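You operate a simulated robot arm through the tools that you are given. There is no shell and no other tool. Be economical: measure what you need, move in short steps, check, and stop when the job is done.

The job below is to be done with a simulated two-armed robot. You get a single attempt, and the scene is never put back.

JOB
Put the blue sensor and the green air card in the green carry tray.

Only the result counts: the job must be done as asked and must still hold three seconds after the hand-in. Knocking over, shifting, dropping, spilling or breaking anything else fails it.

ROBOT AND FRAMES
Two 7-joint arms with two-finger parallel grippers on one trunk, on a base that drives. Base frame: it is fixed to the floor where the robot stands at the start and does not move with it; the origin is under the middle of the robot, x ahead of it, y to its left, z up. Units: m, degrees, N and s.
The left shoulder is at the start at [0.07, 0.133, 1.176], the right one opposite. With the tool pointing down near the work surface each hand reaches from about 0.1 to 0.62 m from the robot's upright axis, wherever it stands, measured 20 degrees to its own side. Places, roughly: green air card [-4, 4.25, 0.75]; green carry tray [-10.5, -3.5, 0.75]. Payload 1.57 kg a hand.
The tool frame of a hand sits at the grasp point between the pads (the TCP): z along the fingers, y along the line on which they close. The tips reach 0.03 m beyond it. Largest opening 0.08 m; finger width 0.017, thickness 0.012; the body of the gripper, 0.04 by 0.082 m, starts 0.08 m behind the TCP.
Orientation is that of the tool frame in the base frame, as a unit quaternion [x, y, z, w]. With the fingers straight down and closing along the base's y, the tool's x points along the base's -x, its y along +y and its z along -z.

CONTROLS
- The arms move only by the tool apply_moves. It takes "left_commands", "right_commands" or both (then of equal length, played together; a hand with none holds still); each is one flat list of numbers, 7 for each row, row after row: the shift along the tool's x, y, z in m, then the turn, a rotation vector about the tool's x, y, z in degrees, then the finger opening in m, from 0 to 0.08. In form: [tx, ty, tz, rx, ry, rz, gripper, tx, ty, tz, rx, ry, rz, gripper, ...]. A call has 1 to 8 rows; each row shifts and turns the commanded pose from where the row before left it, along the tool's axes as they then stand. Each row takes 0.2 s and may step no farther than 0.05 m and 8.6 degrees from the row before; otherwise, or with a gripper value out of range, the whole call is refused. Where a pose cannot be reached the arm comes as near as it can. A force on the tool above 40 N (or 10 N above the force at the start of the call, whichever is more), or a blocked arm, ends the call early, and 0.2 s more pass. Each finger travels about 0.153 m/s and halts on what it meets, pressing with about 21 N; the grip force reading is that of the motor and also rises with nothing between the fingers. The clock runs only during rows and for 0.2 s after the last one: add rows that do not move to give the fingers time. It gives the time, the measured TCP pose, the force on the tool (base axes), the opening and the grip force at its end, in the units of the frame above (readings bear some noise), with the torque about the TCP (base axes, N m) and any sound that the robot's microphone picked up, and new pictures: "show" is both (left out), scene, wrist or none (wrist: the cameras of the hands that moved).
- Cameras (640 x 400 px; columns grow to the right, rows downward): "scene" is now at [0.1259, -0.046, 1.4168]; the picture's right is [-0.48, -0.88, 0.00], its down [-0.51, 0.28, -0.81] and it looks along [0.72, -0.39, -0.58] (base axes); focal length 284 px, centre (320, 200). "left" rides on the left gripper at [0.072, 0.007, -0.122] in its tool frame; the picture's right is [-0.09, 1.00, 0.00], its down [-0.84, -0.08, -0.54] and it looks along [-0.54, -0.05, 0.84] (tool axes); focal length 238 px, centre (320, 200). "right" rides on the right gripper at [0.072, -0.007, -0.122] in its tool frame; the picture's right is [0.09, 1.00, 0.00], its down [-0.84, 0.08, -0.54] and it looks along [-0.54, 0.05, 0.84] (tool axes); focal length 238 px, centre (320, 200). There is no depth. A picture from a camera that has moved, and an enlarged one, comes with that camera's place and axes in the base frame and with its lens. The place of the scene camera against the robot may be out by one fixed shift of up to 0.018 m in any direction.
- slide_trunk(by): slides the trunk up (or, below 0, down) by that many m; the arms and the scene camera ride with it, the base frame stays. It gives what a move gives, with no picture.
- steer(legs): drives the robot by 1 to 6 legs, each [ahead, left, turn to the left] in m, m and degrees, along the robot's own axes; the way and the turn of a leg run together, so that a leg with both is an arc; at most 1.5 m and 180 degrees a leg. The arms and the cameras ride along, it lands a little off, and it stops where it bumps. It gives what a move gives, and a new picture of the scene camera.
- aim_head(pan, tilt): turns the head with the scene camera to pan (to the left, within 86 degrees either way) and tilt (down, from -29 to 69), counted from straight ahead of the robot. It gives what a move gives, and a new picture of the scene camera.
- zoom(camera, box): a new picture of the part [left, top, right, bottom] of that camera's present view, enlarged. No time passes.
- hand_in(): hands the job in; it is judged then, once.

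Go step by step. Nothing tells you exact positions but the pictures and the camera data: compare them with the known pose of the tool, close in by small moves and look again before you grip or let go. The budget is 120 turns and 260 pictures, counting those below and the enlarged ones. Unless the task says otherwise, let go and move clear before handing in.

The tools are called after "Emit:" as name(argument=value, ...) on one line, values as JSON. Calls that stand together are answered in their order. apply_moves: Moves the arms, as the interface text tells. Its arguments: {"type":"object","properties":{"left_commands":{"type":"array"},"right_commands":{"type":"array"},"show":{"type":"string","enum":["both","scene","wrist","none"]}},"required":[]} The other tools are called the same way: slide_trunk (by) slides the trunk up or down; steer (legs) drives the base; aim_head (pan, tilt) turns the head that bears the scene camera; zoom (camera, box) takes an enlarged picture of a part of a camera's view; hand_in () hands the job in.

At the start:

```text
time_s: 0.0
left_position: [0.4612, -0.0041, 1.1362]
left_ee_rot: [-0.001, 1.0, 0.0, -0.001]
left_ft_force: [0.1, -0.3, -0.5]
left_ft_torque: [0.04, 0.03, -0.02]
left_opening: 0.0798
left_grasp_force: 0.0
right_position: [0.3879, -0.3224, 1.1303]
right_ee_rot: [0.0, 1.0, 0.0, 0.0]
right_ft_force: [-0.1, 0.5, -0.1]
right_ft_torque: [0.04, 0.0, 0.01]
right_opening: 0.0801
right_grasp_force: 0.0
trunk travel left (down, up): [-0.75, 0.19]
robot x, y, heading: [0.0019, -0.0016, -0.1]
head pan, tilt: [-28.4, 35.6]
```

scene: 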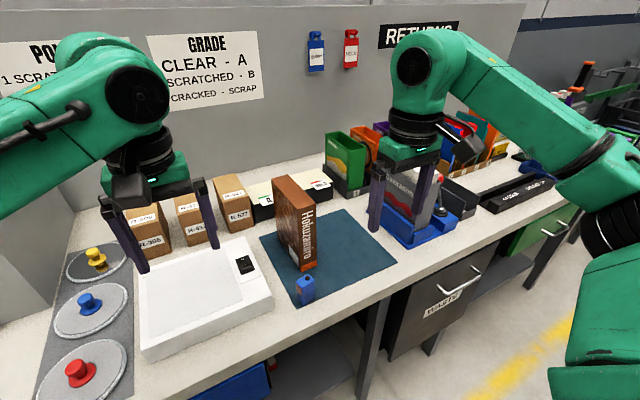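
right: 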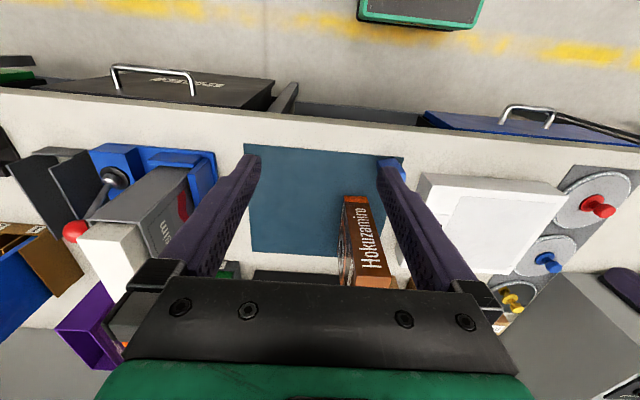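
left: 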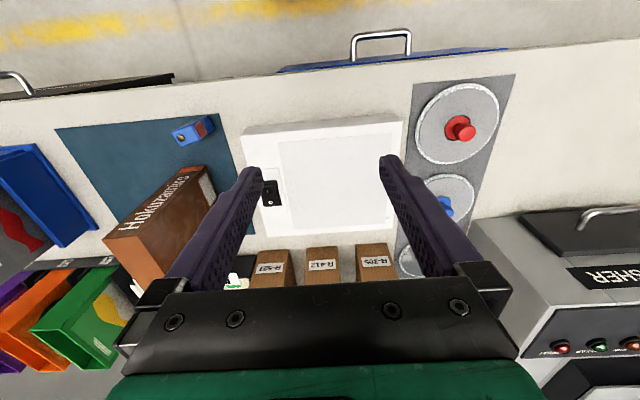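

I see a returns bench with a small blue item on the mat and other blue and red items on the wall. I'll enlarge them to find out which is the blue sensor.

Emit:
zoom(camera="scene", box=[260, 240, 360, 310])

Emit:
zoom(camera="scene", box=[290, 20, 370, 80])

Emit:
zoom(camera="left", box=[150, 100, 250, 165])

```text
5.71 times, centred on (310, 275) of scene
camera zoom: at [0.1259, -0.046, 1.4168], right [-0.48, -0.88, 0.0], down [-0.51, 0.28, -0.81], along [0.72, -0.39, -0.58], focal length 1625 px, centre (377, -229)
```

zoom: 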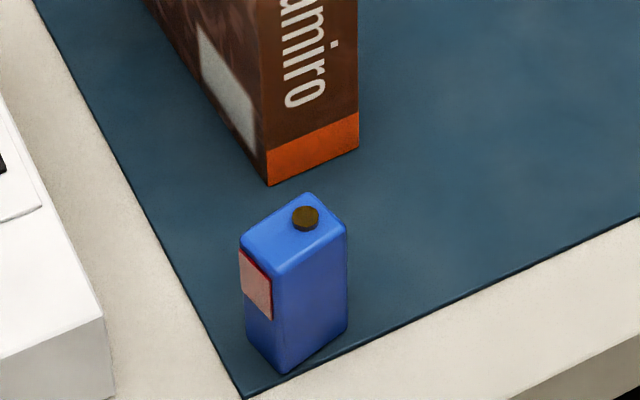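

```text
6.67 times, centred on (330, 50) of scene
camera zoom: at [0.1259, -0.046, 1.4168], right [-0.48, -0.88, 0.0], down [-0.51, 0.28, -0.81], along [0.72, -0.39, -0.58], focal length 1896 px, centre (253, 1200)
```

zoom: 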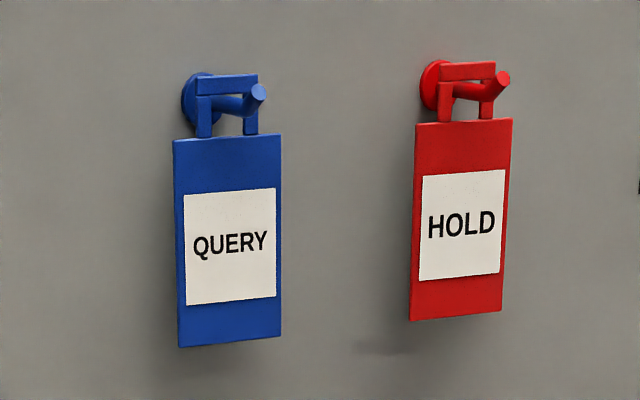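

```text
6.15 times, centred on (200, 132) of left
camera zoom: at [0.3877, 0.0029, 1.257], right [0.09, 1.0, 0.0], down [0.84, -0.08, 0.54], along [0.54, -0.05, -0.84], focal length 1467 px, centre (1058, 615)
```

zoom: 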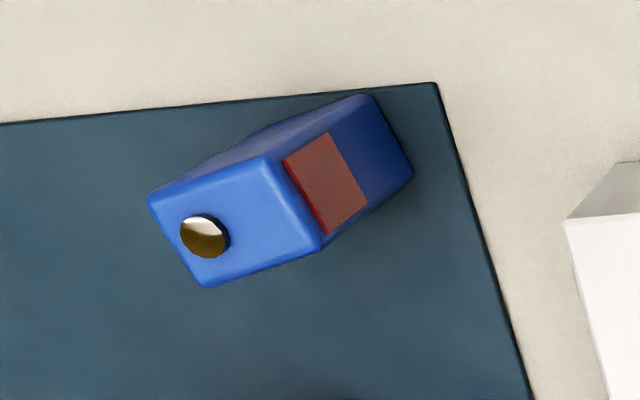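

The blue block with the red window on the mat corner, about [0.49, -0.22], top near z 0.89, is the likely sensor. Before I grip it I'll check the other blue things on this bench.

Emit:
zoom(camera="scene", box=[440, 100, 580, 220])

Emit:
zoom(camera="scene", box=[320, 120, 480, 250])

Emit:
zoom(camera="scene", box=[110, 160, 340, 310])

```text
3.33 times, centred on (510, 160) of scene
camera zoom: at [0.1259, -0.046, 1.4168], right [-0.48, -0.88, 0.0], down [-0.51, 0.28, -0.81], along [0.72, -0.39, -0.58], focal length 948 px, centre (-313, 333)
```

zoom: 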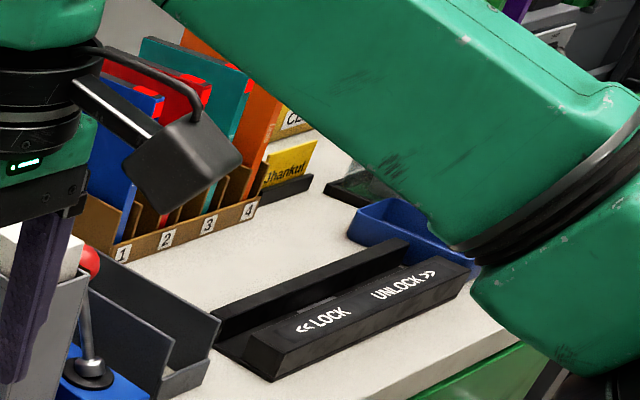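

```text
3.08 times, centred on (400, 185) of scene
camera zoom: at [0.1259, -0.046, 1.4168], right [-0.48, -0.88, 0.0], down [-0.51, 0.28, -0.81], along [0.72, -0.39, -0.58], focal length 875 px, centre (74, 246)
```

zoom: 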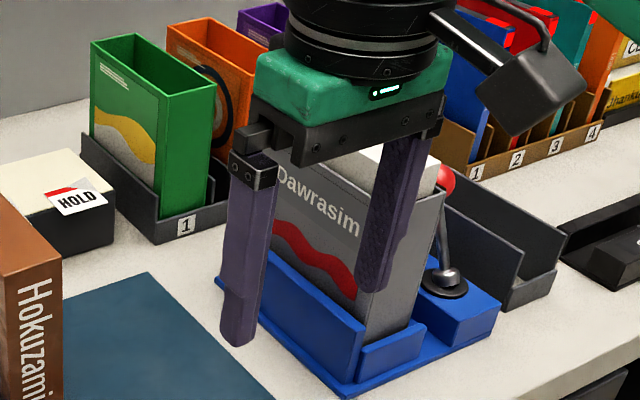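

```text
2.67 times, centred on (225, 235) of scene
camera zoom: at [0.1259, -0.046, 1.4168], right [-0.48, -0.88, 0.0], down [-0.51, 0.28, -0.81], along [0.72, -0.39, -0.58], focal length 758 px, centre (573, 107)
```

zoom: 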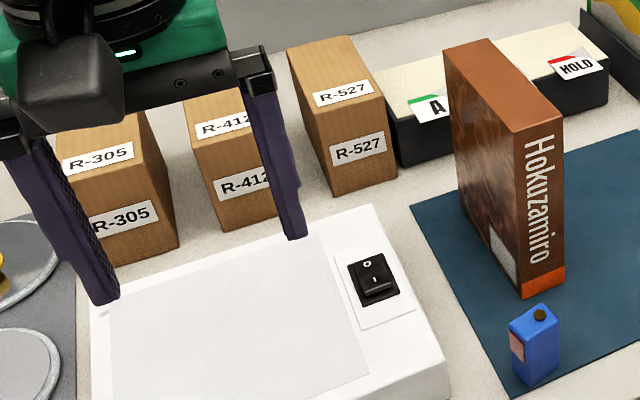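

The blue block is the only sensor-like object here. I'll bring the right hand towards it and look with the wrist camera.

Emit:
apply_moves(right_commands=[-0.015, 0.034, 0.0, 0, 0, 0, 0.08, -0.015, 0.034, 0.02, 0, 0, 0, 0.08, -0.015, 0.034, 0.02, 0, 0, 0, 0.08, 0, 0, 0, 0, 0, 0, 0.08], show="both")

```text
time_s: 1.0
left_position: [0.4608, -0.0032, 1.1352]
left_ee_rot: [-0.002, 1.0, -0.001, 0.0]
left_ft_force: [0.2, 0.3, 0.8]
left_ft_torque: [-0.01, -0.01, -0.02]
left_opening: 0.0798
left_grasp_force: 0.1
right_position: [0.4288, -0.2199, 1.0891]
right_ee_rot: [0.0, 1.0, 0.0, 0.0]
right_ft_force: [0.2, -0.3, -0.7]
right_ft_torque: [0.02, -0.02, 0.01]
right_opening: 0.0799
right_grasp_force: 0.1
trunk travel left (down, up): [-0.75, 0.19]
robot x, y, heading: [0.0009, 0.0015, 0.2]
head pan, tilt: [-28.4, 35.6]
camera scene: at [0.1253, -0.0463, 1.4168], right [-0.48, -0.88, 0.0], down [-0.51, 0.28, -0.81], along [0.72, -0.39, -0.58], focal length 284 px, centre (320, 200)
camera right: at [0.3557, -0.2276, 1.2115], right [-0.09, 1.0, 0.0], down [0.84, 0.08, 0.54], along [0.54, 0.05, -0.84], focal length 238 px, centre (320, 200)
```

scene: 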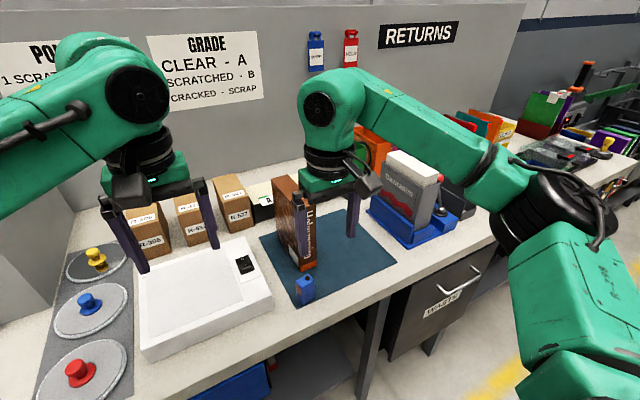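
right: 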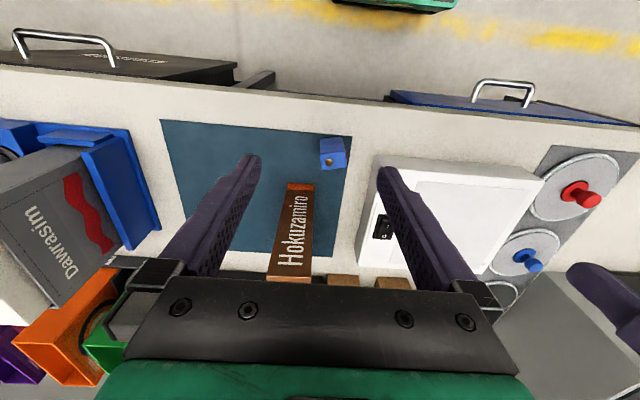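

Emit:
zoom(camera="right", box=[280, 115, 376, 175])

```text
6.67 times, centred on (328, 145) of right
camera zoom: at [0.3557, -0.2276, 1.2115], right [-0.09, 1.0, 0.0], down [0.84, 0.08, 0.54], along [0.54, 0.05, -0.84], focal length 1589 px, centre (267, 567)
```

zoom: 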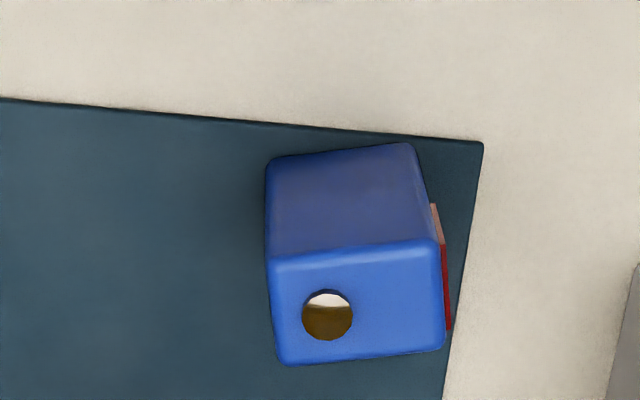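

Two wrist views put the sensor's top centre at about [0.481, -0.198, 0.918], turned about 13°, with its base near 0.86. I'll line up above it and go down partway.

Emit:
apply_moves(right_commands=[-0.026, 0.011, 0, 0, 0, 0, 0.08, -0.026, 0.011, 0, 0, 0, 0, 0.08, 0, 0, 0.04, 0, 0, -6.5, 0.08, 0, 0, 0.04, 0, 0, -6.5, 0.08, 0, 0, 0.03, 0, 0, 0, 0.08, 0, 0, 0, 0, 0, 0, 0.08], show="both")

Emit:
zoom(camera="right", box=[200, 100, 440, 250])

```text
time_s: 2.4
left_position: [0.4612, -0.0034, 1.1357]
left_ee_rot: [-0.001, 1.0, 0.0, 0.0]
left_ft_force: [-0.7, -1.1, -0.8]
left_ft_torque: [-0.01, -0.02, 0.01]
left_opening: 0.0802
left_grasp_force: 0.0
right_position: [0.482, -0.1986, 0.9787]
right_ee_rot: [-0.113, 0.994, 0.0, 0.0]
right_ft_force: [-0.6, -1.0, -0.2]
right_ft_torque: [-0.01, -0.02, 0.01]
right_opening: 0.0799
right_grasp_force: 0.0
trunk travel left (down, up): [-0.75, 0.19]
robot x, y, heading: [0.0019, 0.0046, -0.1]
head pan, tilt: [-28.4, 35.6]
camera scene: at [0.1255, -0.0461, 1.4168], right [-0.48, -0.88, 0.0], down [-0.51, 0.28, -0.81], along [0.72, -0.39, -0.58], focal length 284 px, centre (320, 200)
camera right: at [0.4131, -0.2226, 1.101], right [-0.31, 0.95, 0.0], down [0.8, 0.26, 0.54], along [0.51, 0.17, -0.84], focal length 238 px, centre (320, 200)
```

scene: 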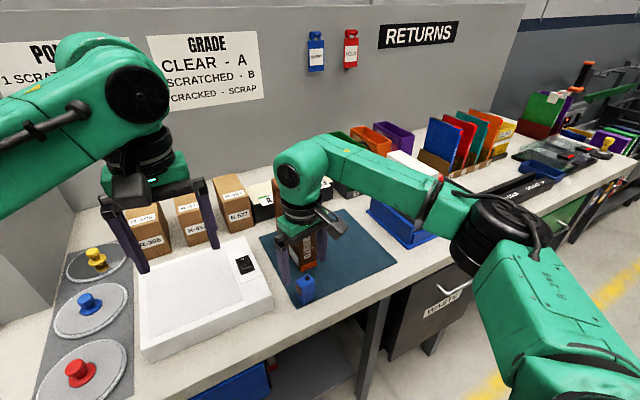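
right: 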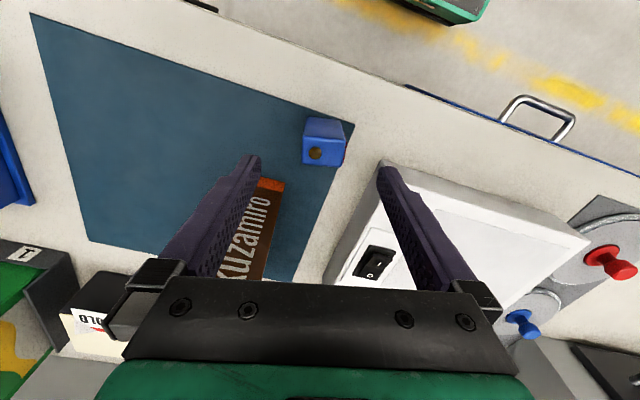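

```text
2.67 times, centred on (320, 175) of right
camera zoom: at [0.4131, -0.2226, 1.101], right [-0.31, 0.95, 0.0], down [0.8, 0.26, 0.54], along [0.51, 0.17, -0.84], focal length 636 px, centre (320, 267)
```

zoom: 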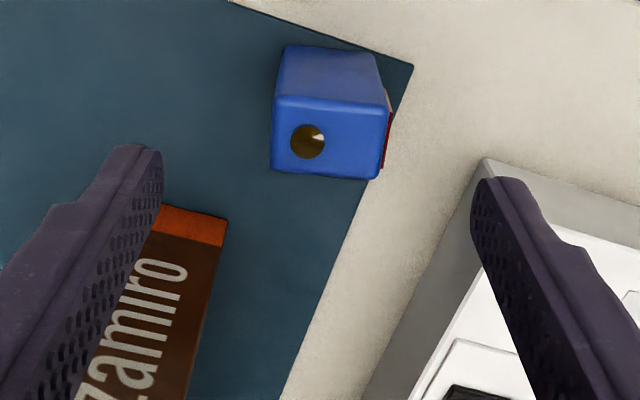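

The hand is centred and aligned over the sensor and clear of the light box. I'll go down and grip it.

Emit:
apply_moves(right_commands=[0, 0, 0.04, 0, 0, 0, 0.07, 0, 0, 0.041, 0, 0, 0, 0.07, 0, 0, 0, 0, 0, 0, 0.07, 0, 0, 0, 0, 0, 0, 0.02, 0, 0, 0, 0, 0, 0, 0.02, 0, 0, 0, 0, 0, 0, 0.02], show="both")

```text
time_s: 3.8
left_position: [0.4608, -0.0038, 1.1353]
left_ee_rot: [-0.001, 1.0, 0.0, 0.0]
left_ft_force: [0.2, 0.1, 0.0]
left_ft_torque: [0.02, 0.0, 0.01]
left_opening: 0.0798
left_grasp_force: 0.0
right_position: [0.4809, -0.2003, 0.898]
right_ee_rot: [-0.113, 0.994, 0.0, 0.0]
right_ft_force: [0.3, 0.0, 0.4]
right_ft_torque: [-0.06, -0.04, 0.01]
right_opening: 0.0334
right_grasp_force: 21.1
trunk travel left (down, up): [-0.75, 0.19]
robot x, y, heading: [0.001, 0.0041, -0.2]
head pan, tilt: [-28.4, 35.6]
camera scene: at [0.126, -0.046, 1.4168], right [-0.48, -0.88, 0.0], down [-0.51, 0.28, -0.81], along [0.72, -0.39, -0.58], focal length 284 px, centre (320, 200)
camera right: at [0.4124, -0.2241, 1.0211], right [-0.31, 0.95, 0.0], down [0.8, 0.26, 0.54], along [0.51, 0.17, -0.84], focal length 238 px, centre (320, 200)
```

scene: 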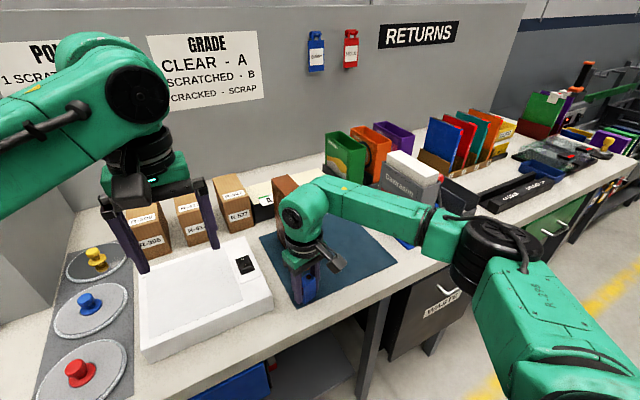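
right: 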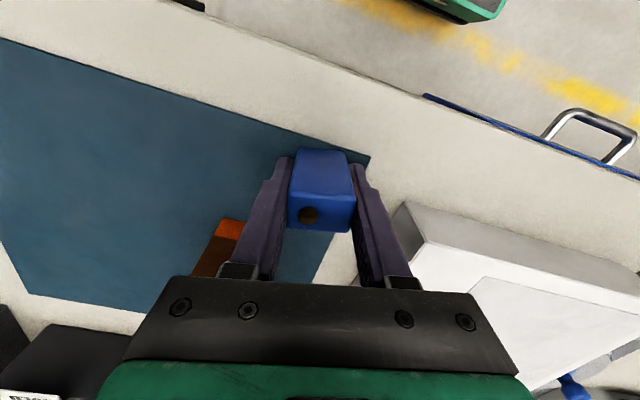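

The sensor is gripped, with an opening of 0.033 m. I'll lift it straight up, then draw both hands back towards the body.

Emit:
apply_moves(right_commands=[0, 0, -0.04, 0, 0, 0, 0.02, 0, 0, -0.05, 0, 0, 0, 0.02, 0, 0, -0.05, 0, 0, 0, 0.02, 0, 0, -0.05, 0, 0, 0, 0.02, 0.04, 0, 0, 0, 0, 0, 0.02, 0.04, 0, 0, 0, 0, 0, 0.02, 0.04, 0, 0, 0, 0, 0, 0.02, 0, 0, 0, 0, 0, 0, 0.02], left_commands=[0, 0, 0, 0, 0, 0, 0.08, 0, 0, 0, 0, 0, 0, 0.08, 0, 0.02, 0, 0, 0, 0, 0.08, 0, 0.03, 0, 0, 0, 0, 0.08, 0.04, 0.05, 0, 0, 0, 0, 0.08, 0.04, 0.05, 0, 0, 0, 0, 0.08, 0.04, 0, 0, 0, 0, 0, 0.08, 0, 0, 0, 0, 0, 0, 0.08], show="both")

Emit:
aim_head(pan=80, tilt=15)

Emit:
aim_head(pan=-80, tilt=15)

```text
refused: row 5 steps farther than a row can; nothing moved
```

```text
time_s: 5.7
left_position: [0.4607, -0.0034, 1.1353]
left_ee_rot: [-0.001, 1.0, 0.0, 0.0]
left_ft_force: [-0.3, -0.5, 0.7]
left_ft_torque: [0.0, -0.02, 0.06]
left_opening: 0.0798
left_grasp_force: 0.0
right_position: [0.4801, -0.2007, 0.8993]
right_ee_rot: [-0.113, 0.994, 0.0, 0.0]
right_ft_force: [0.0, -0.2, -0.2]
right_ft_torque: [-0.02, 0.04, -0.02]
right_opening: 0.0334
right_grasp_force: 21.1
trunk travel left (down, up): [-0.75, 0.19]
robot x, y, heading: [0.0013, -0.0042, -0.1]
head pan, tilt: [80.0, 15.0]
camera scene: at [0.0651, 0.0877, 1.4497], right [0.98, -0.17, 0.0], down [-0.05, -0.25, -0.97], along [0.17, 0.95, -0.26], focal length 284 px, centre (320, 200)
```

scene: 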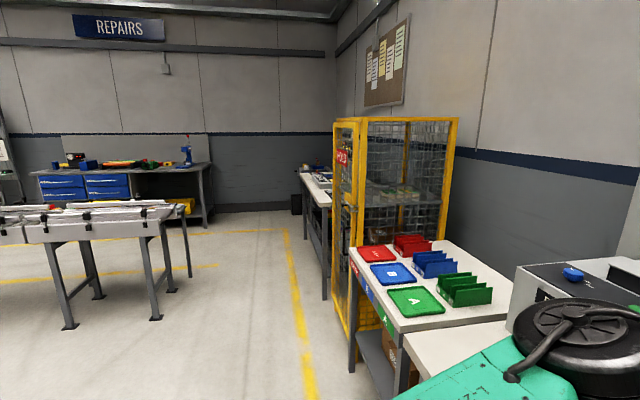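

```text
time_s: 8.1
left_position: [0.4604, -0.0035, 1.1356]
left_ee_rot: [-0.001, 1.0, 0.0, 0.0]
left_ft_force: [0.8, 0.0, -0.4]
left_ft_torque: [0.02, 0.02, 0.01]
left_opening: 0.0798
left_grasp_force: 0.0
right_position: [0.4805, -0.2003, 0.8987]
right_ee_rot: [-0.114, 0.994, 0.001, 0.0]
right_ft_force: [-0.3, -0.7, 1.4]
right_ft_torque: [0.01, -0.05, 0.02]
right_opening: 0.0334
right_grasp_force: 20.6
trunk travel left (down, up): [-0.75, 0.19]
robot x, y, heading: [-0.0006, -0.0002, 0.1]
head pan, tilt: [-80.0, 15.0]
camera scene: at [0.0651, -0.0963, 1.4497], right [-0.98, -0.17, 0.0], down [-0.05, 0.25, -0.97], along [0.17, -0.95, -0.26], focal length 284 px, centre (320, 200)
```

scene: 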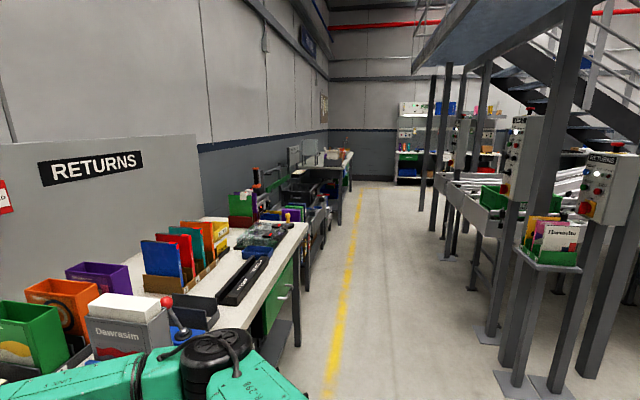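

The sensor is still held, but the lift was refused because one left-hand row was too long. I'll send it again with shorter steps.

Emit:
apply_moves(right_commands=[0, 0, -0.04, 0, 0, 0, 0.02, 0, 0, -0.05, 0, 0, 0, 0.02, 0, 0, -0.05, 0, 0, 0, 0.02, 0, 0, -0.05, 0, 0, 0, 0.02, 0.04, 0, 0, 0, 0, 0, 0.02, 0.04, 0, 0, 0, 0, 0, 0.02, 0.04, 0, 0, 0, 0, 0, 0.02, 0, 0, 0, 0, 0, 0, 0.02], left_commands=[0, 0.03, 0, 0, 0, 0, 0.08, 0, 0.03, 0, 0, 0, 0, 0.08, 0, 0.03, 0, 0, 0, 0, 0.08, 0, 0.03, 0, 0, 0, 0, 0.08, 0.04, 0.02, 0, 0, 0, 0, 0.08, 0.04, 0.01, 0, 0, 0, 0, 0.08, 0.04, 0, 0, 0, 0, 0, 0.08, 0, 0, 0, 0, 0, 0, 0.08], show="wrist")

Emit:
aim_head(pan=0, tilt=30)

```text
time_s: 9.9
left_position: [0.3403, 0.1485, 1.1365]
left_ee_rot: [-0.001, 1.0, 0.0, -0.001]
left_ft_force: [1.4, 0.4, 0.3]
left_ft_torque: [-0.03, 0.04, -0.02]
left_opening: 0.0801
left_grasp_force: 0.1
right_position: [0.3682, -0.2275, 1.0909]
right_ee_rot: [-0.114, 0.994, 0.0, -0.002]
right_ft_force: [-0.4, -0.1, -0.9]
right_ft_torque: [0.01, 0.01, 0.01]
right_opening: 0.0203
right_grasp_force: 0.0
trunk travel left (down, up): [-0.75, 0.19]
robot x, y, heading: [0.0018, -0.0011, 0.0]
head pan, tilt: [-80.0, 15.0]
camera right: at [0.2995, -0.2509, 1.2128], right [-0.31, 0.95, 0.0], down [0.8, 0.26, 0.54], along [0.51, 0.17, -0.84], focal length 238 px, centre (320, 200)
camera left: at [0.2669, 0.1547, 1.2576], right [0.09, 1.0, 0.0], down [0.84, -0.08, 0.54], along [0.54, -0.05, -0.84], focal length 238 px, centre (320, 200)
```

right: 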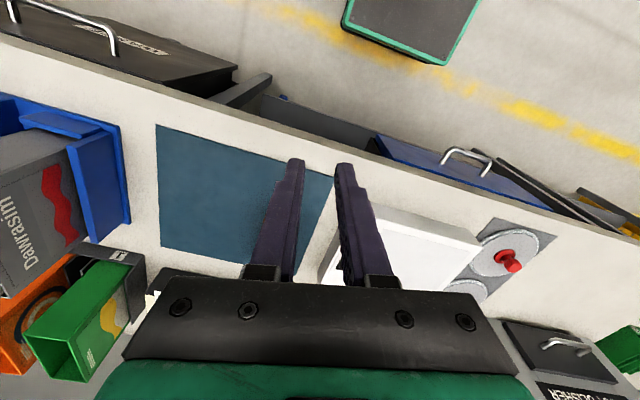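
left: 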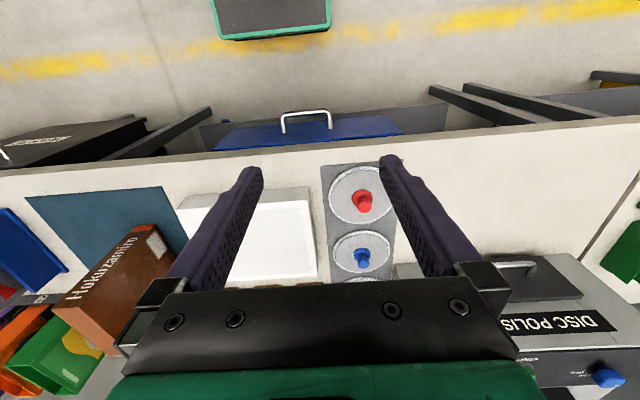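

```text
time_s: 11.4
left_position: [0.3381, 0.1479, 1.137]
left_ee_rot: [-0.001, 1.0, 0.001, 0.0]
left_ft_force: [0.3, -0.7, 0.2]
left_ft_torque: [0.02, 0.02, 0.02]
left_opening: 0.08
left_grasp_force: 0.1
right_position: [0.3675, -0.2265, 1.092]
right_ee_rot: [-0.113, 0.994, 0.001, 0.001]
right_ft_force: [0.1, 0.1, 0.8]
right_ft_torque: [0.02, 0.0, 0.03]
right_opening: 0.02
right_grasp_force: 0.1
trunk travel left (down, up): [-0.75, 0.19]
robot x, y, heading: [-0.0001, -0.0003, -0.3]
head pan, tilt: [0.0, 30.0]
camera scene: at [0.1389, -0.0043, 1.4255], right [0.0, -1.0, 0.0], down [-0.5, 0.0, -0.87], along [0.87, 0.0, -0.5], focal length 284 px, centre (320, 200)
```

scene: 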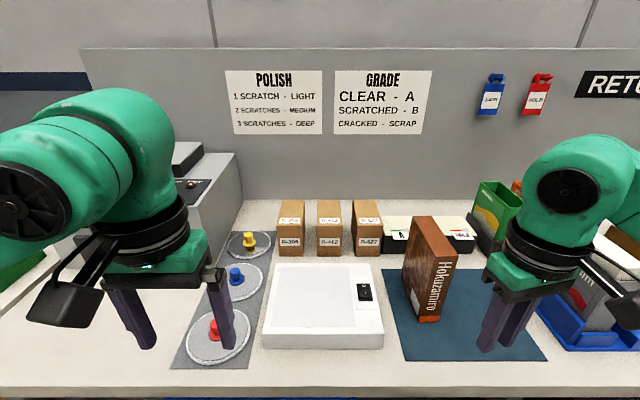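

The fingers closed to 0.02 m, so the sensor slipped out during the lift. I need to find it.

Emit:
zoom(camera="right", box=[220, 100, 440, 290])

Emit:
zoom(camera="scene", box=[380, 240, 600, 390])

Emit:
aim_head(pan=-35, tilt=50)

```text
2.11 times, centred on (330, 195) of right
camera zoom: at [0.2986, -0.2507, 1.2132], right [-0.31, 0.95, 0.0], down [0.8, 0.26, 0.54], along [0.51, 0.17, -0.84], focal length 502 px, centre (299, 210)
```

zoom: 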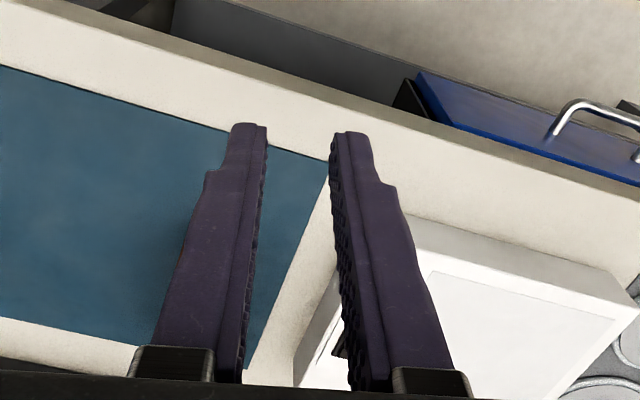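

```text
2.67 times, centred on (490, 315) of scene
camera zoom: at [0.1389, -0.0043, 1.4255], right [0.0, -1.0, 0.0], down [-0.5, 0.0, -0.87], along [0.87, 0.0, -0.5], focal length 758 px, centre (-133, -107)
```

zoom: 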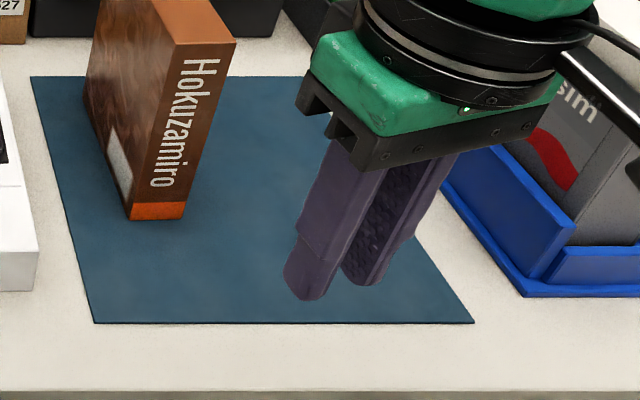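

```text
time_s: 12.5
left_position: [0.3386, 0.1479, 1.1363]
left_ee_rot: [-0.001, 1.0, 0.001, 0.001]
left_ft_force: [-0.3, -0.4, -0.8]
left_ft_torque: [0.06, 0.0, 0.03]
left_opening: 0.08
left_grasp_force: 0.0
right_position: [0.3679, -0.2262, 1.0915]
right_ee_rot: [-0.114, 0.994, 0.0, -0.001]
right_ft_force: [-0.2, -0.6, 0.8]
right_ft_torque: [-0.03, -0.01, 0.0]
right_opening: 0.0201
right_grasp_force: 0.1
trunk travel left (down, up): [-0.75, 0.19]
robot x, y, heading: [0.0029, -0.001, 0.2]
head pan, tilt: [-35.0, 50.0]
camera scene: at [0.1117, -0.0483, 1.396], right [-0.57, -0.82, 0.0], down [-0.63, 0.44, -0.64], along [0.53, -0.37, -0.77], focal length 284 px, centre (320, 200)
```

scene: 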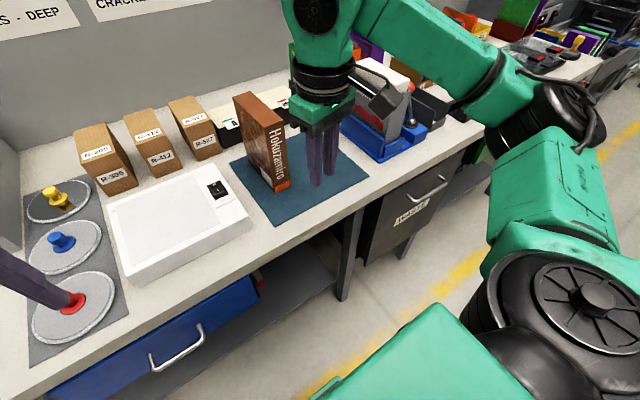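

The sensor isn't on the mat. It may have fallen off the front edge as the hand drew back, so I'll look down at the floor and the front of the bench.

Emit:
aim_head(pan=0, tilt=69)

Emit:
aim_head(pan=-60, tilt=65)

```text
time_s: 13.5
left_position: [0.339, 0.1489, 1.1358]
left_ee_rot: [-0.001, 1.0, 0.0, 0.0]
left_ft_force: [0.1, -0.3, 0.2]
left_ft_torque: [-0.03, 0.01, -0.04]
left_opening: 0.0799
left_grasp_force: 0.1
right_position: [0.3683, -0.2267, 1.0911]
right_ee_rot: [-0.113, 0.994, 0.0, 0.0]
right_ft_force: [0.1, -0.6, -0.6]
right_ft_torque: [0.01, -0.02, 0.04]
right_opening: 0.02
right_grasp_force: 0.0
trunk travel left (down, up): [-0.75, 0.19]
robot x, y, heading: [-0.0016, 0.0024, 0.1]
head pan, tilt: [0.0, 68.8]
camera scene: at [0.1045, -0.0043, 1.374], right [0.0, -1.0, 0.0], down [-0.93, 0.0, -0.36], along [0.36, 0.0, -0.93], focal length 284 px, centre (320, 200)
```

scene: 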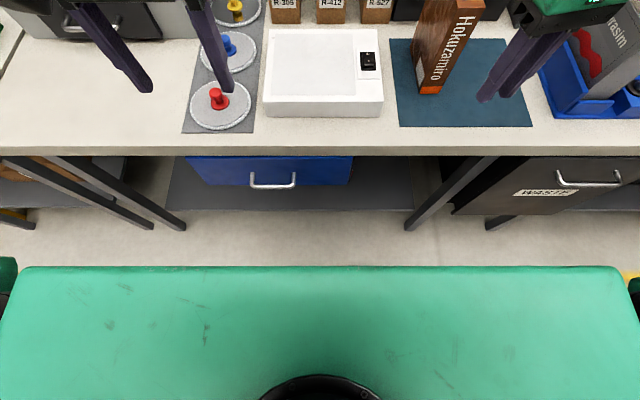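

```text
time_s: 14.8
left_position: [0.339, 0.1482, 1.1365]
left_ee_rot: [-0.001, 1.0, 0.0, 0.0]
left_ft_force: [0.1, 0.3, -0.2]
left_ft_torque: [-0.01, 0.01, 0.02]
left_opening: 0.0802
left_grasp_force: 0.0
right_position: [0.3676, -0.2257, 1.0908]
right_ee_rot: [-0.113, 0.994, 0.0, 0.0]
right_ft_force: [0.0, 0.2, 0.3]
right_ft_torque: [-0.03, 0.02, 0.02]
right_opening: 0.0199
right_grasp_force: 0.1
trunk travel left (down, up): [-0.75, 0.19]
robot x, y, heading: [0.0037, 0.0013, 0.2]
head pan, tilt: [-60.0, 65.0]
camera scene: at [0.079, -0.0568, 1.3778], right [-0.87, -0.5, 0.0], down [-0.45, 0.78, -0.42], along [0.21, -0.37, -0.91], focal length 284 px, centre (320, 200)
```

scene: 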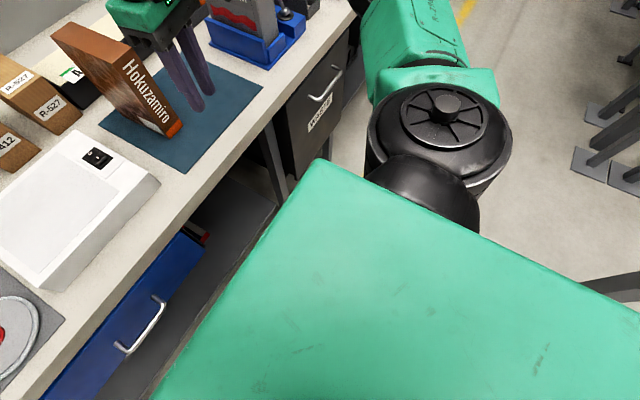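

I still can't see it, and the robot's own body hides the floor in front. I'll back off a little and look again.

Emit:
steer(legs=[[-0.45, 0, 0]])

Emit:
aim_head(pan=-15, tilt=50)

```text
time_s: 17.5
left_position: [-0.1064, 0.1491, 1.1368]
left_ee_rot: [-0.005, 1.0, 0.0, 0.0]
left_ft_force: [-0.3, 0.6, -0.5]
left_ft_torque: [-0.02, 0.02, 0.02]
left_opening: 0.0798
left_grasp_force: 0.0
right_position: [-0.0742, -0.2264, 1.0901]
right_ee_rot: [-0.117, 0.993, 0.0, -0.001]
right_ft_force: [0.1, 0.2, -0.7]
right_ft_torque: [0.0, 0.0, 0.03]
right_opening: 0.02
right_grasp_force: 0.0
trunk travel left (down, up): [-0.75, 0.19]
robot x, y, heading: [-0.4487, -0.002, 0.7]
head pan, tilt: [-60.0, 65.0]
camera scene: at [-0.365, -0.0577, 1.3777], right [-0.86, -0.51, 0.0], down [-0.46, 0.78, -0.42], along [0.21, -0.36, -0.91], focal length 284 px, centre (320, 200)
```

scene: 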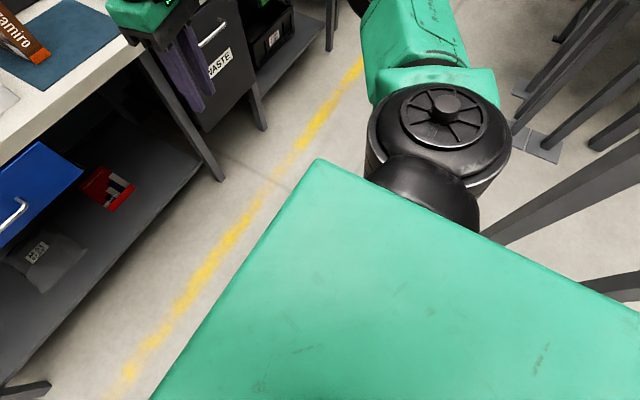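

```text
time_s: 18.6
left_position: [-0.1069, 0.1498, 1.1363]
left_ee_rot: [-0.004, 1.0, -0.001, 0.0]
left_ft_force: [-0.8, 0.0, -0.3]
left_ft_torque: [0.0, 0.02, 0.0]
left_opening: 0.0799
left_grasp_force: 0.1
right_position: [-0.0764, -0.2258, 1.0906]
right_ee_rot: [-0.117, 0.993, 0.0, 0.001]
right_ft_force: [-0.1, 0.2, -0.5]
right_ft_torque: [0.0, -0.05, 0.01]
right_opening: 0.0202
right_grasp_force: 0.1
trunk travel left (down, up): [-0.75, 0.19]
robot x, y, heading: [-0.4443, -0.0009, 0.4]
head pan, tilt: [-15.0, 50.0]
camera scene: at [-0.3221, -0.0249, 1.3959], right [-0.25, -0.97, 0.0], down [-0.74, 0.19, -0.64], along [0.62, -0.16, -0.77], focal length 284 px, centre (320, 200)
```

scene: 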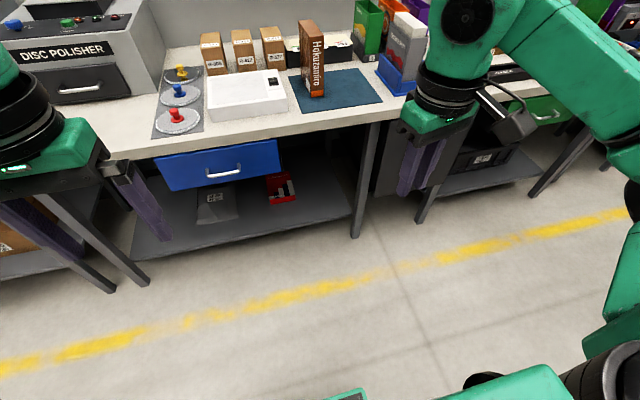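

Emit:
zoom(camera="scene", box=[180, 10, 460, 210])

Emit:
zoom(camera="right", box=[0, 0, 640, 400])

Emit:
zoom(camera="left", box=[0, 0, 640, 400])

Emit:
aim_head(pan=0, tilt=69)

```text
2.00 times, centred on (320, 110) of scene
camera zoom: at [-0.3221, -0.0249, 1.3959], right [-0.25, -0.97, 0.0], down [-0.74, 0.19, -0.64], along [0.62, -0.16, -0.77], focal length 569 px, centre (320, 380)
```

zoom: 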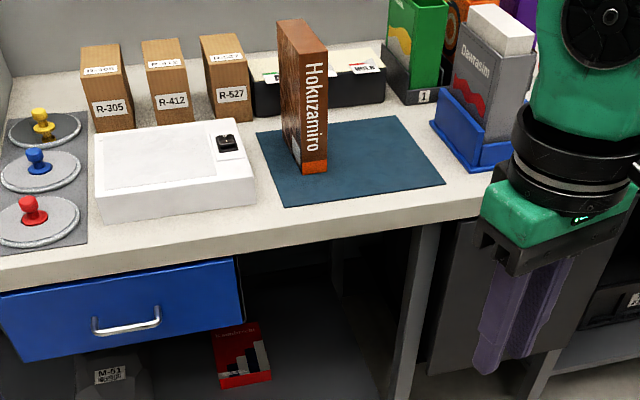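

```text
1.00 times, centred on (320, 200) of right (not enlarged: the box is as wide or as high as the picture)
camera zoom: at [-0.145, -0.2503, 1.2131], right [-0.32, 0.95, 0.0], down [0.8, 0.27, 0.54], along [0.51, 0.17, -0.84], focal length 238 px, centre (320, 200)
```

zoom: 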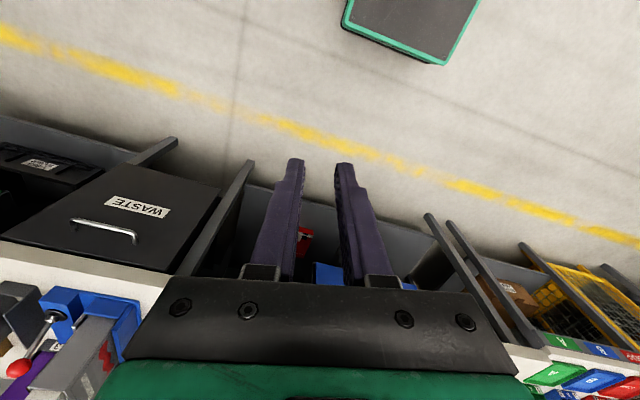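

```text
1.00 times, centred on (320, 200) of left (not enlarged: the box is as wide or as high as the picture)
camera zoom: at [-0.1801, 0.1549, 1.2579], right [0.08, 1.0, 0.0], down [0.84, -0.07, 0.54], along [0.54, -0.05, -0.84], focal length 238 px, centre (320, 200)
```

zoom: 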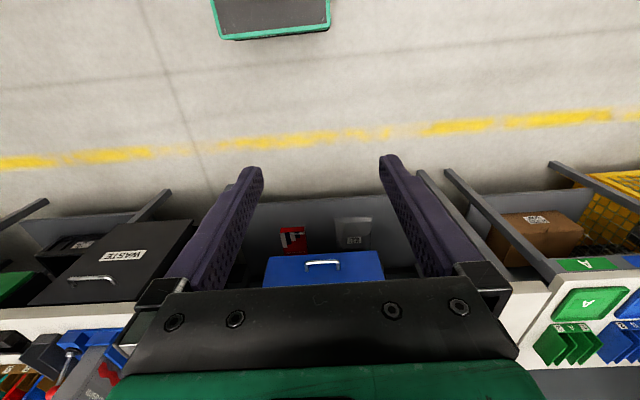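

```text
time_s: 19.4
left_position: [-0.1066, 0.1479, 1.1355]
left_ee_rot: [-0.004, 1.0, 0.0, -0.001]
left_ft_force: [-0.3, 0.6, 0.1]
left_ft_torque: [0.06, 0.04, 0.01]
left_opening: 0.0802
left_grasp_force: 0.0
right_position: [-0.0755, -0.2265, 1.0917]
right_ee_rot: [-0.117, 0.993, 0.0, 0.0]
right_ft_force: [-0.4, 0.4, 0.5]
right_ft_torque: [-0.03, -0.01, -0.02]
right_opening: 0.0199
right_grasp_force: 0.1
trunk travel left (down, up): [-0.75, 0.19]
robot x, y, heading: [-0.4439, -0.004, 0.8]
head pan, tilt: [0.0, 68.8]
camera scene: at [-0.3408, -0.005, 1.374], right [0.01, -1.0, 0.0], down [-0.93, -0.01, -0.36], along [0.36, 0.0, -0.93], focal length 284 px, centre (320, 200)
```

scene: 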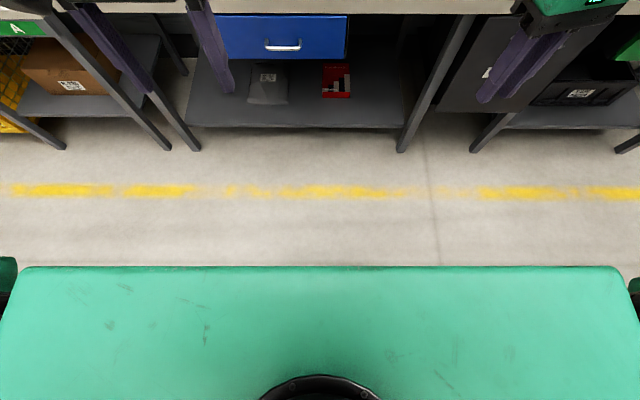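

The floor in front of the bench looks clear, and the sensor could be hidden behind the hand or the brown box. I'll shift sideways for other views.

Emit:
steer(legs=[[0, -0.5, 0]])

Emit:
aim_head(pan=15, tilt=40)

Emit:
aim_head(pan=-45, tilt=50)

```text
time_s: 22.3
left_position: [-0.1056, -0.3487, 1.1357]
left_ee_rot: [0.0, 1.0, -0.001, 0.0]
left_ft_force: [-0.3, -0.2, -0.1]
left_ft_torque: [-0.02, -0.02, -0.01]
left_opening: 0.0801
left_grasp_force: 0.0
right_position: [-0.0776, -0.7228, 1.0918]
right_ee_rot: [-0.112, 0.994, 0.0, 0.001]
right_ft_force: [-0.5, 1.5, 0.0]
right_ft_torque: [0.02, -0.01, 0.0]
right_opening: 0.02
right_grasp_force: 0.0
trunk travel left (down, up): [-0.75, 0.19]
robot x, y, heading: [-0.4453, -0.4971, -0.1]
head pan, tilt: [0.0, 68.8]
camera scene: at [-0.3398, -0.4996, 1.374], right [0.0, -1.0, 0.0], down [-0.93, 0.0, -0.36], along [0.36, 0.0, -0.93], focal length 284 px, centre (320, 200)
```

scene: 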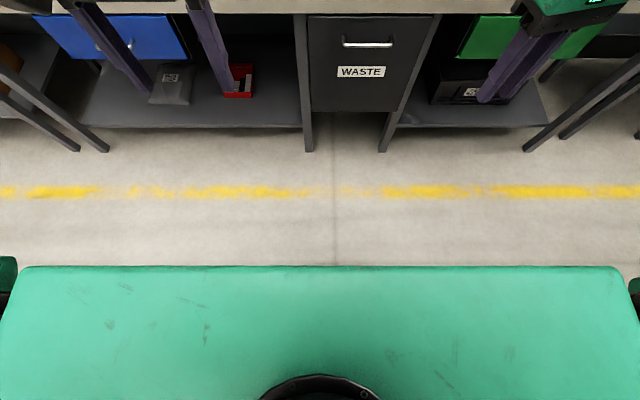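

```text
time_s: 23.3
left_position: [-0.1049, -0.3485, 1.1369]
left_ee_rot: [0.0, 1.0, 0.0, 0.0]
left_ft_force: [0.0, 0.7, -0.8]
left_ft_torque: [-0.01, 0.0, 0.01]
left_opening: 0.0801
left_grasp_force: 0.1
right_position: [-0.0776, -0.724, 1.0921]
right_ee_rot: [-0.112, 0.994, 0.001, 0.0]
right_ft_force: [-0.9, 0.2, -0.1]
right_ft_torque: [0.02, 0.01, -0.03]
right_opening: 0.0201
right_grasp_force: 0.1
trunk travel left (down, up): [-0.75, 0.19]
robot x, y, heading: [-0.4416, -0.4937, -0.0]
head pan, tilt: [15.0, 40.0]
camera scene: at [-0.3136, -0.4786, 1.41], right [0.26, -0.97, 0.0], down [-0.62, -0.17, -0.77], along [0.74, 0.2, -0.64], focal length 284 px, centre (320, 200)
```

scene: 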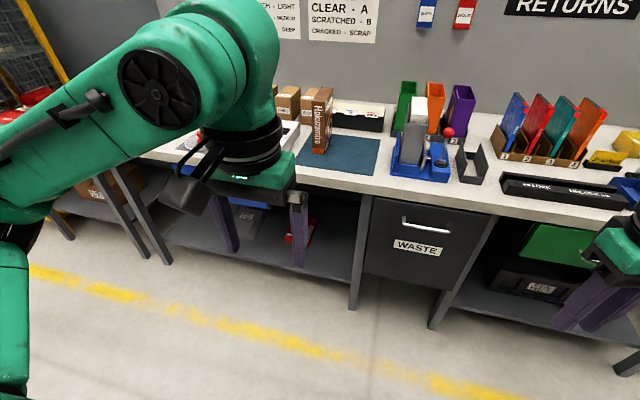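

```text
time_s: 24.6
left_position: [-0.1053, -0.3483, 1.1365]
left_ee_rot: [0.0, 1.0, -0.001, 0.0]
left_ft_force: [-0.5, -0.6, -0.4]
left_ft_torque: [-0.04, -0.01, -0.03]
left_opening: 0.0801
left_grasp_force: 0.0
right_position: [-0.076, -0.7239, 1.0905]
right_ee_rot: [-0.113, 0.994, 0.0, -0.001]
right_ft_force: [-0.4, -0.6, 0.2]
right_ft_torque: [-0.04, 0.0, 0.0]
right_opening: 0.02
right_grasp_force: 0.0
trunk travel left (down, up): [-0.75, 0.19]
robot x, y, heading: [-0.4444, -0.4936, -0.2]
head pan, tilt: [-45.0, 50.0]
camera scene: at [-0.3412, -0.555, 1.396], right [-0.71, -0.71, 0.0], down [-0.54, 0.54, -0.64], along [0.45, -0.46, -0.77], focal length 284 px, centre (320, 200)
```

scene: 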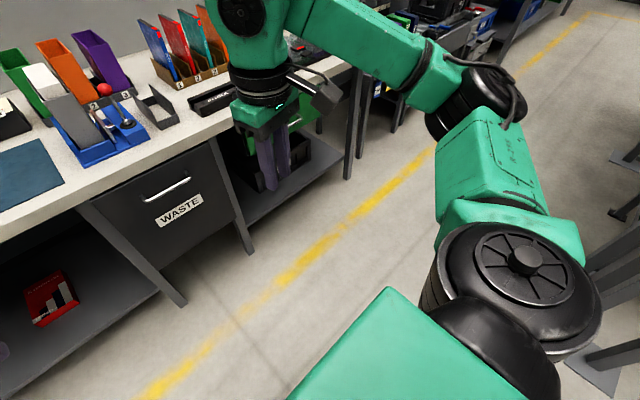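

Emit:
zoom(camera="scene", box=[0, 30, 230, 220])

Emit:
aim_head(pan=22, tilt=20)

Emit:
zoom(camera="scene", box=[250, 170, 480, 330])

```text
2.11 times, centred on (115, 125) of scene
camera zoom: at [-0.3412, -0.555, 1.396], right [-0.71, -0.71, 0.0], down [-0.54, 0.54, -0.64], along [0.45, -0.46, -0.77], focal length 599 px, centre (752, 358)
```

zoom: 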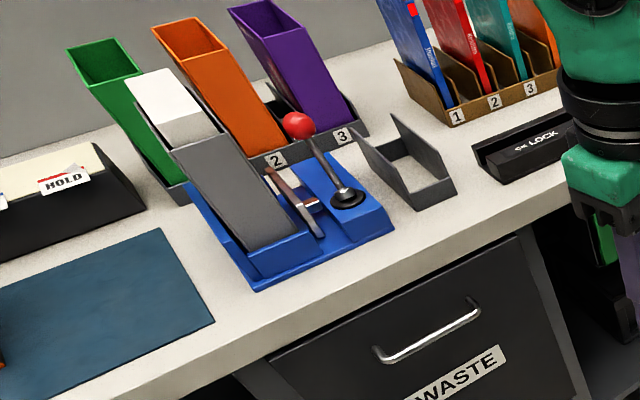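

```text
time_s: 25.9
left_position: [-0.1044, -0.3477, 1.1371]
left_ee_rot: [0.001, 1.0, -0.001, 0.0]
left_ft_force: [-0.1, 0.1, -0.1]
left_ft_torque: [-0.05, 0.01, 0.0]
left_opening: 0.0802
left_grasp_force: 0.1
right_position: [-0.0756, -0.7235, 1.0913]
right_ee_rot: [-0.112, 0.994, -0.001, 0.0]
right_ft_force: [-0.3, -0.2, 0.8]
right_ft_torque: [-0.03, -0.02, -0.01]
right_opening: 0.0201
right_grasp_force: 0.1
trunk travel left (down, up): [-0.75, 0.19]
robot x, y, heading: [-0.4458, -0.4981, -0.2]
head pan, tilt: [22.0, 20.0]
camera scene: at [-0.3092, -0.4659, 1.4415], right [0.37, -0.93, 0.0], down [-0.32, -0.13, -0.94], along [0.87, 0.35, -0.34], focal length 284 px, centre (320, 200)
```

scene: 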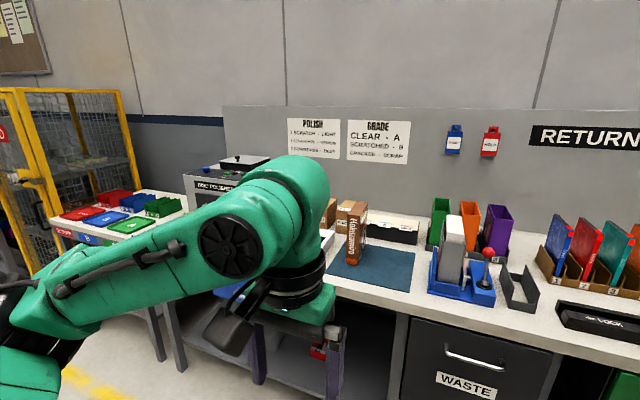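

```text
2.50 times, centred on (365, 250) of scene
camera zoom: at [-0.3092, -0.4659, 1.4415], right [0.37, -0.93, 0.0], down [-0.32, -0.13, -0.94], along [0.87, 0.35, -0.34], focal length 711 px, centre (208, 75)
```

zoom: 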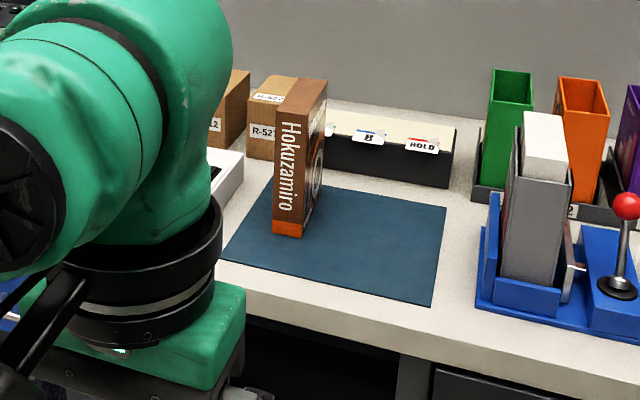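

It isn't on the bench. I'll check the floor beside and behind the robot next, then under the shelf.

Emit:
aim_head(pan=86, tilt=45)

Emit:
slide_trunk(by=-0.5)

Emit:
aim_head(pan=20, tilt=25)

```text
time_s: 27.3
left_position: [-0.1044, -0.3491, 1.1359]
left_ee_rot: [0.001, 1.0, 0.0, 0.001]
left_ft_force: [0.0, -0.1, -0.3]
left_ft_torque: [0.0, 0.03, -0.02]
left_opening: 0.08
left_grasp_force: 0.1
right_position: [-0.0763, -0.7226, 1.0918]
right_ee_rot: [-0.112, 0.994, 0.0, 0.0]
right_ft_force: [-0.1, 0.0, -0.8]
right_ft_torque: [-0.01, 0.0, -0.02]
right_opening: 0.0198
right_grasp_force: 0.0
trunk travel left (down, up): [-0.75, 0.19]
robot x, y, heading: [-0.4442, -0.4954, 0.0]
head pan, tilt: [85.9, 45.0]
camera scene: at [-0.3897, -0.4194, 1.4029], right [1.0, -0.07, 0.0], down [-0.05, -0.7, -0.71], along [0.05, 0.71, -0.71], focal length 284 px, centre (320, 200)
```

scene: 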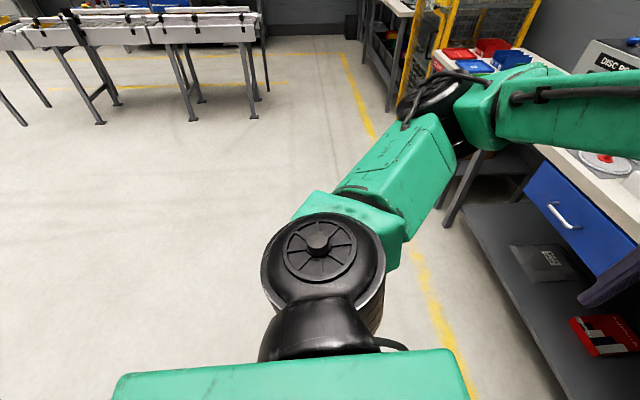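

```text
refused: -0.5 is not a number from -0.4 to 0.4
```

```text
time_s: 28.6
left_position: [-0.1043, -0.3489, 1.1355]
left_ee_rot: [-0.001, 1.0, -0.001, 0.0]
left_ft_force: [-0.2, 0.3, -0.6]
left_ft_torque: [0.0, 0.0, -0.02]
left_opening: 0.0799
left_grasp_force: 0.2
right_position: [-0.0767, -0.7233, 1.0902]
right_ee_rot: [-0.113, 0.994, 0.0, 0.0]
right_ft_force: [0.6, 0.0, 0.0]
right_ft_torque: [-0.02, 0.02, 0.03]
right_opening: 0.0201
right_grasp_force: 0.2
trunk travel left (down, up): [-0.75, 0.19]
robot x, y, heading: [-0.4432, -0.4975, -0.1]
head pan, tilt: [20.0, 25.0]
camera scene: at [-0.309, -0.469, 1.4334], right [0.34, -0.94, 0.0], down [-0.4, -0.14, -0.91], along [0.85, 0.31, -0.42], focal length 284 px, centre (320, 200)
```

scene: 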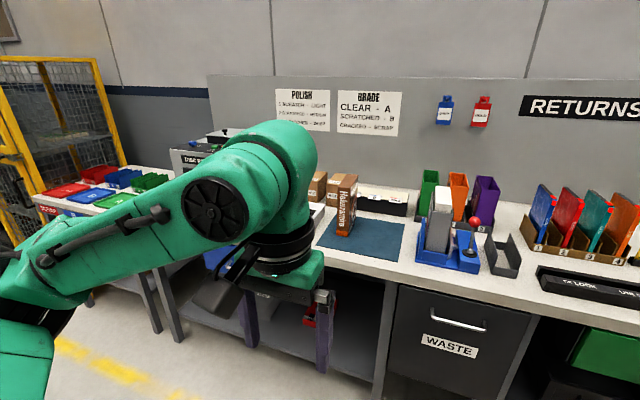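

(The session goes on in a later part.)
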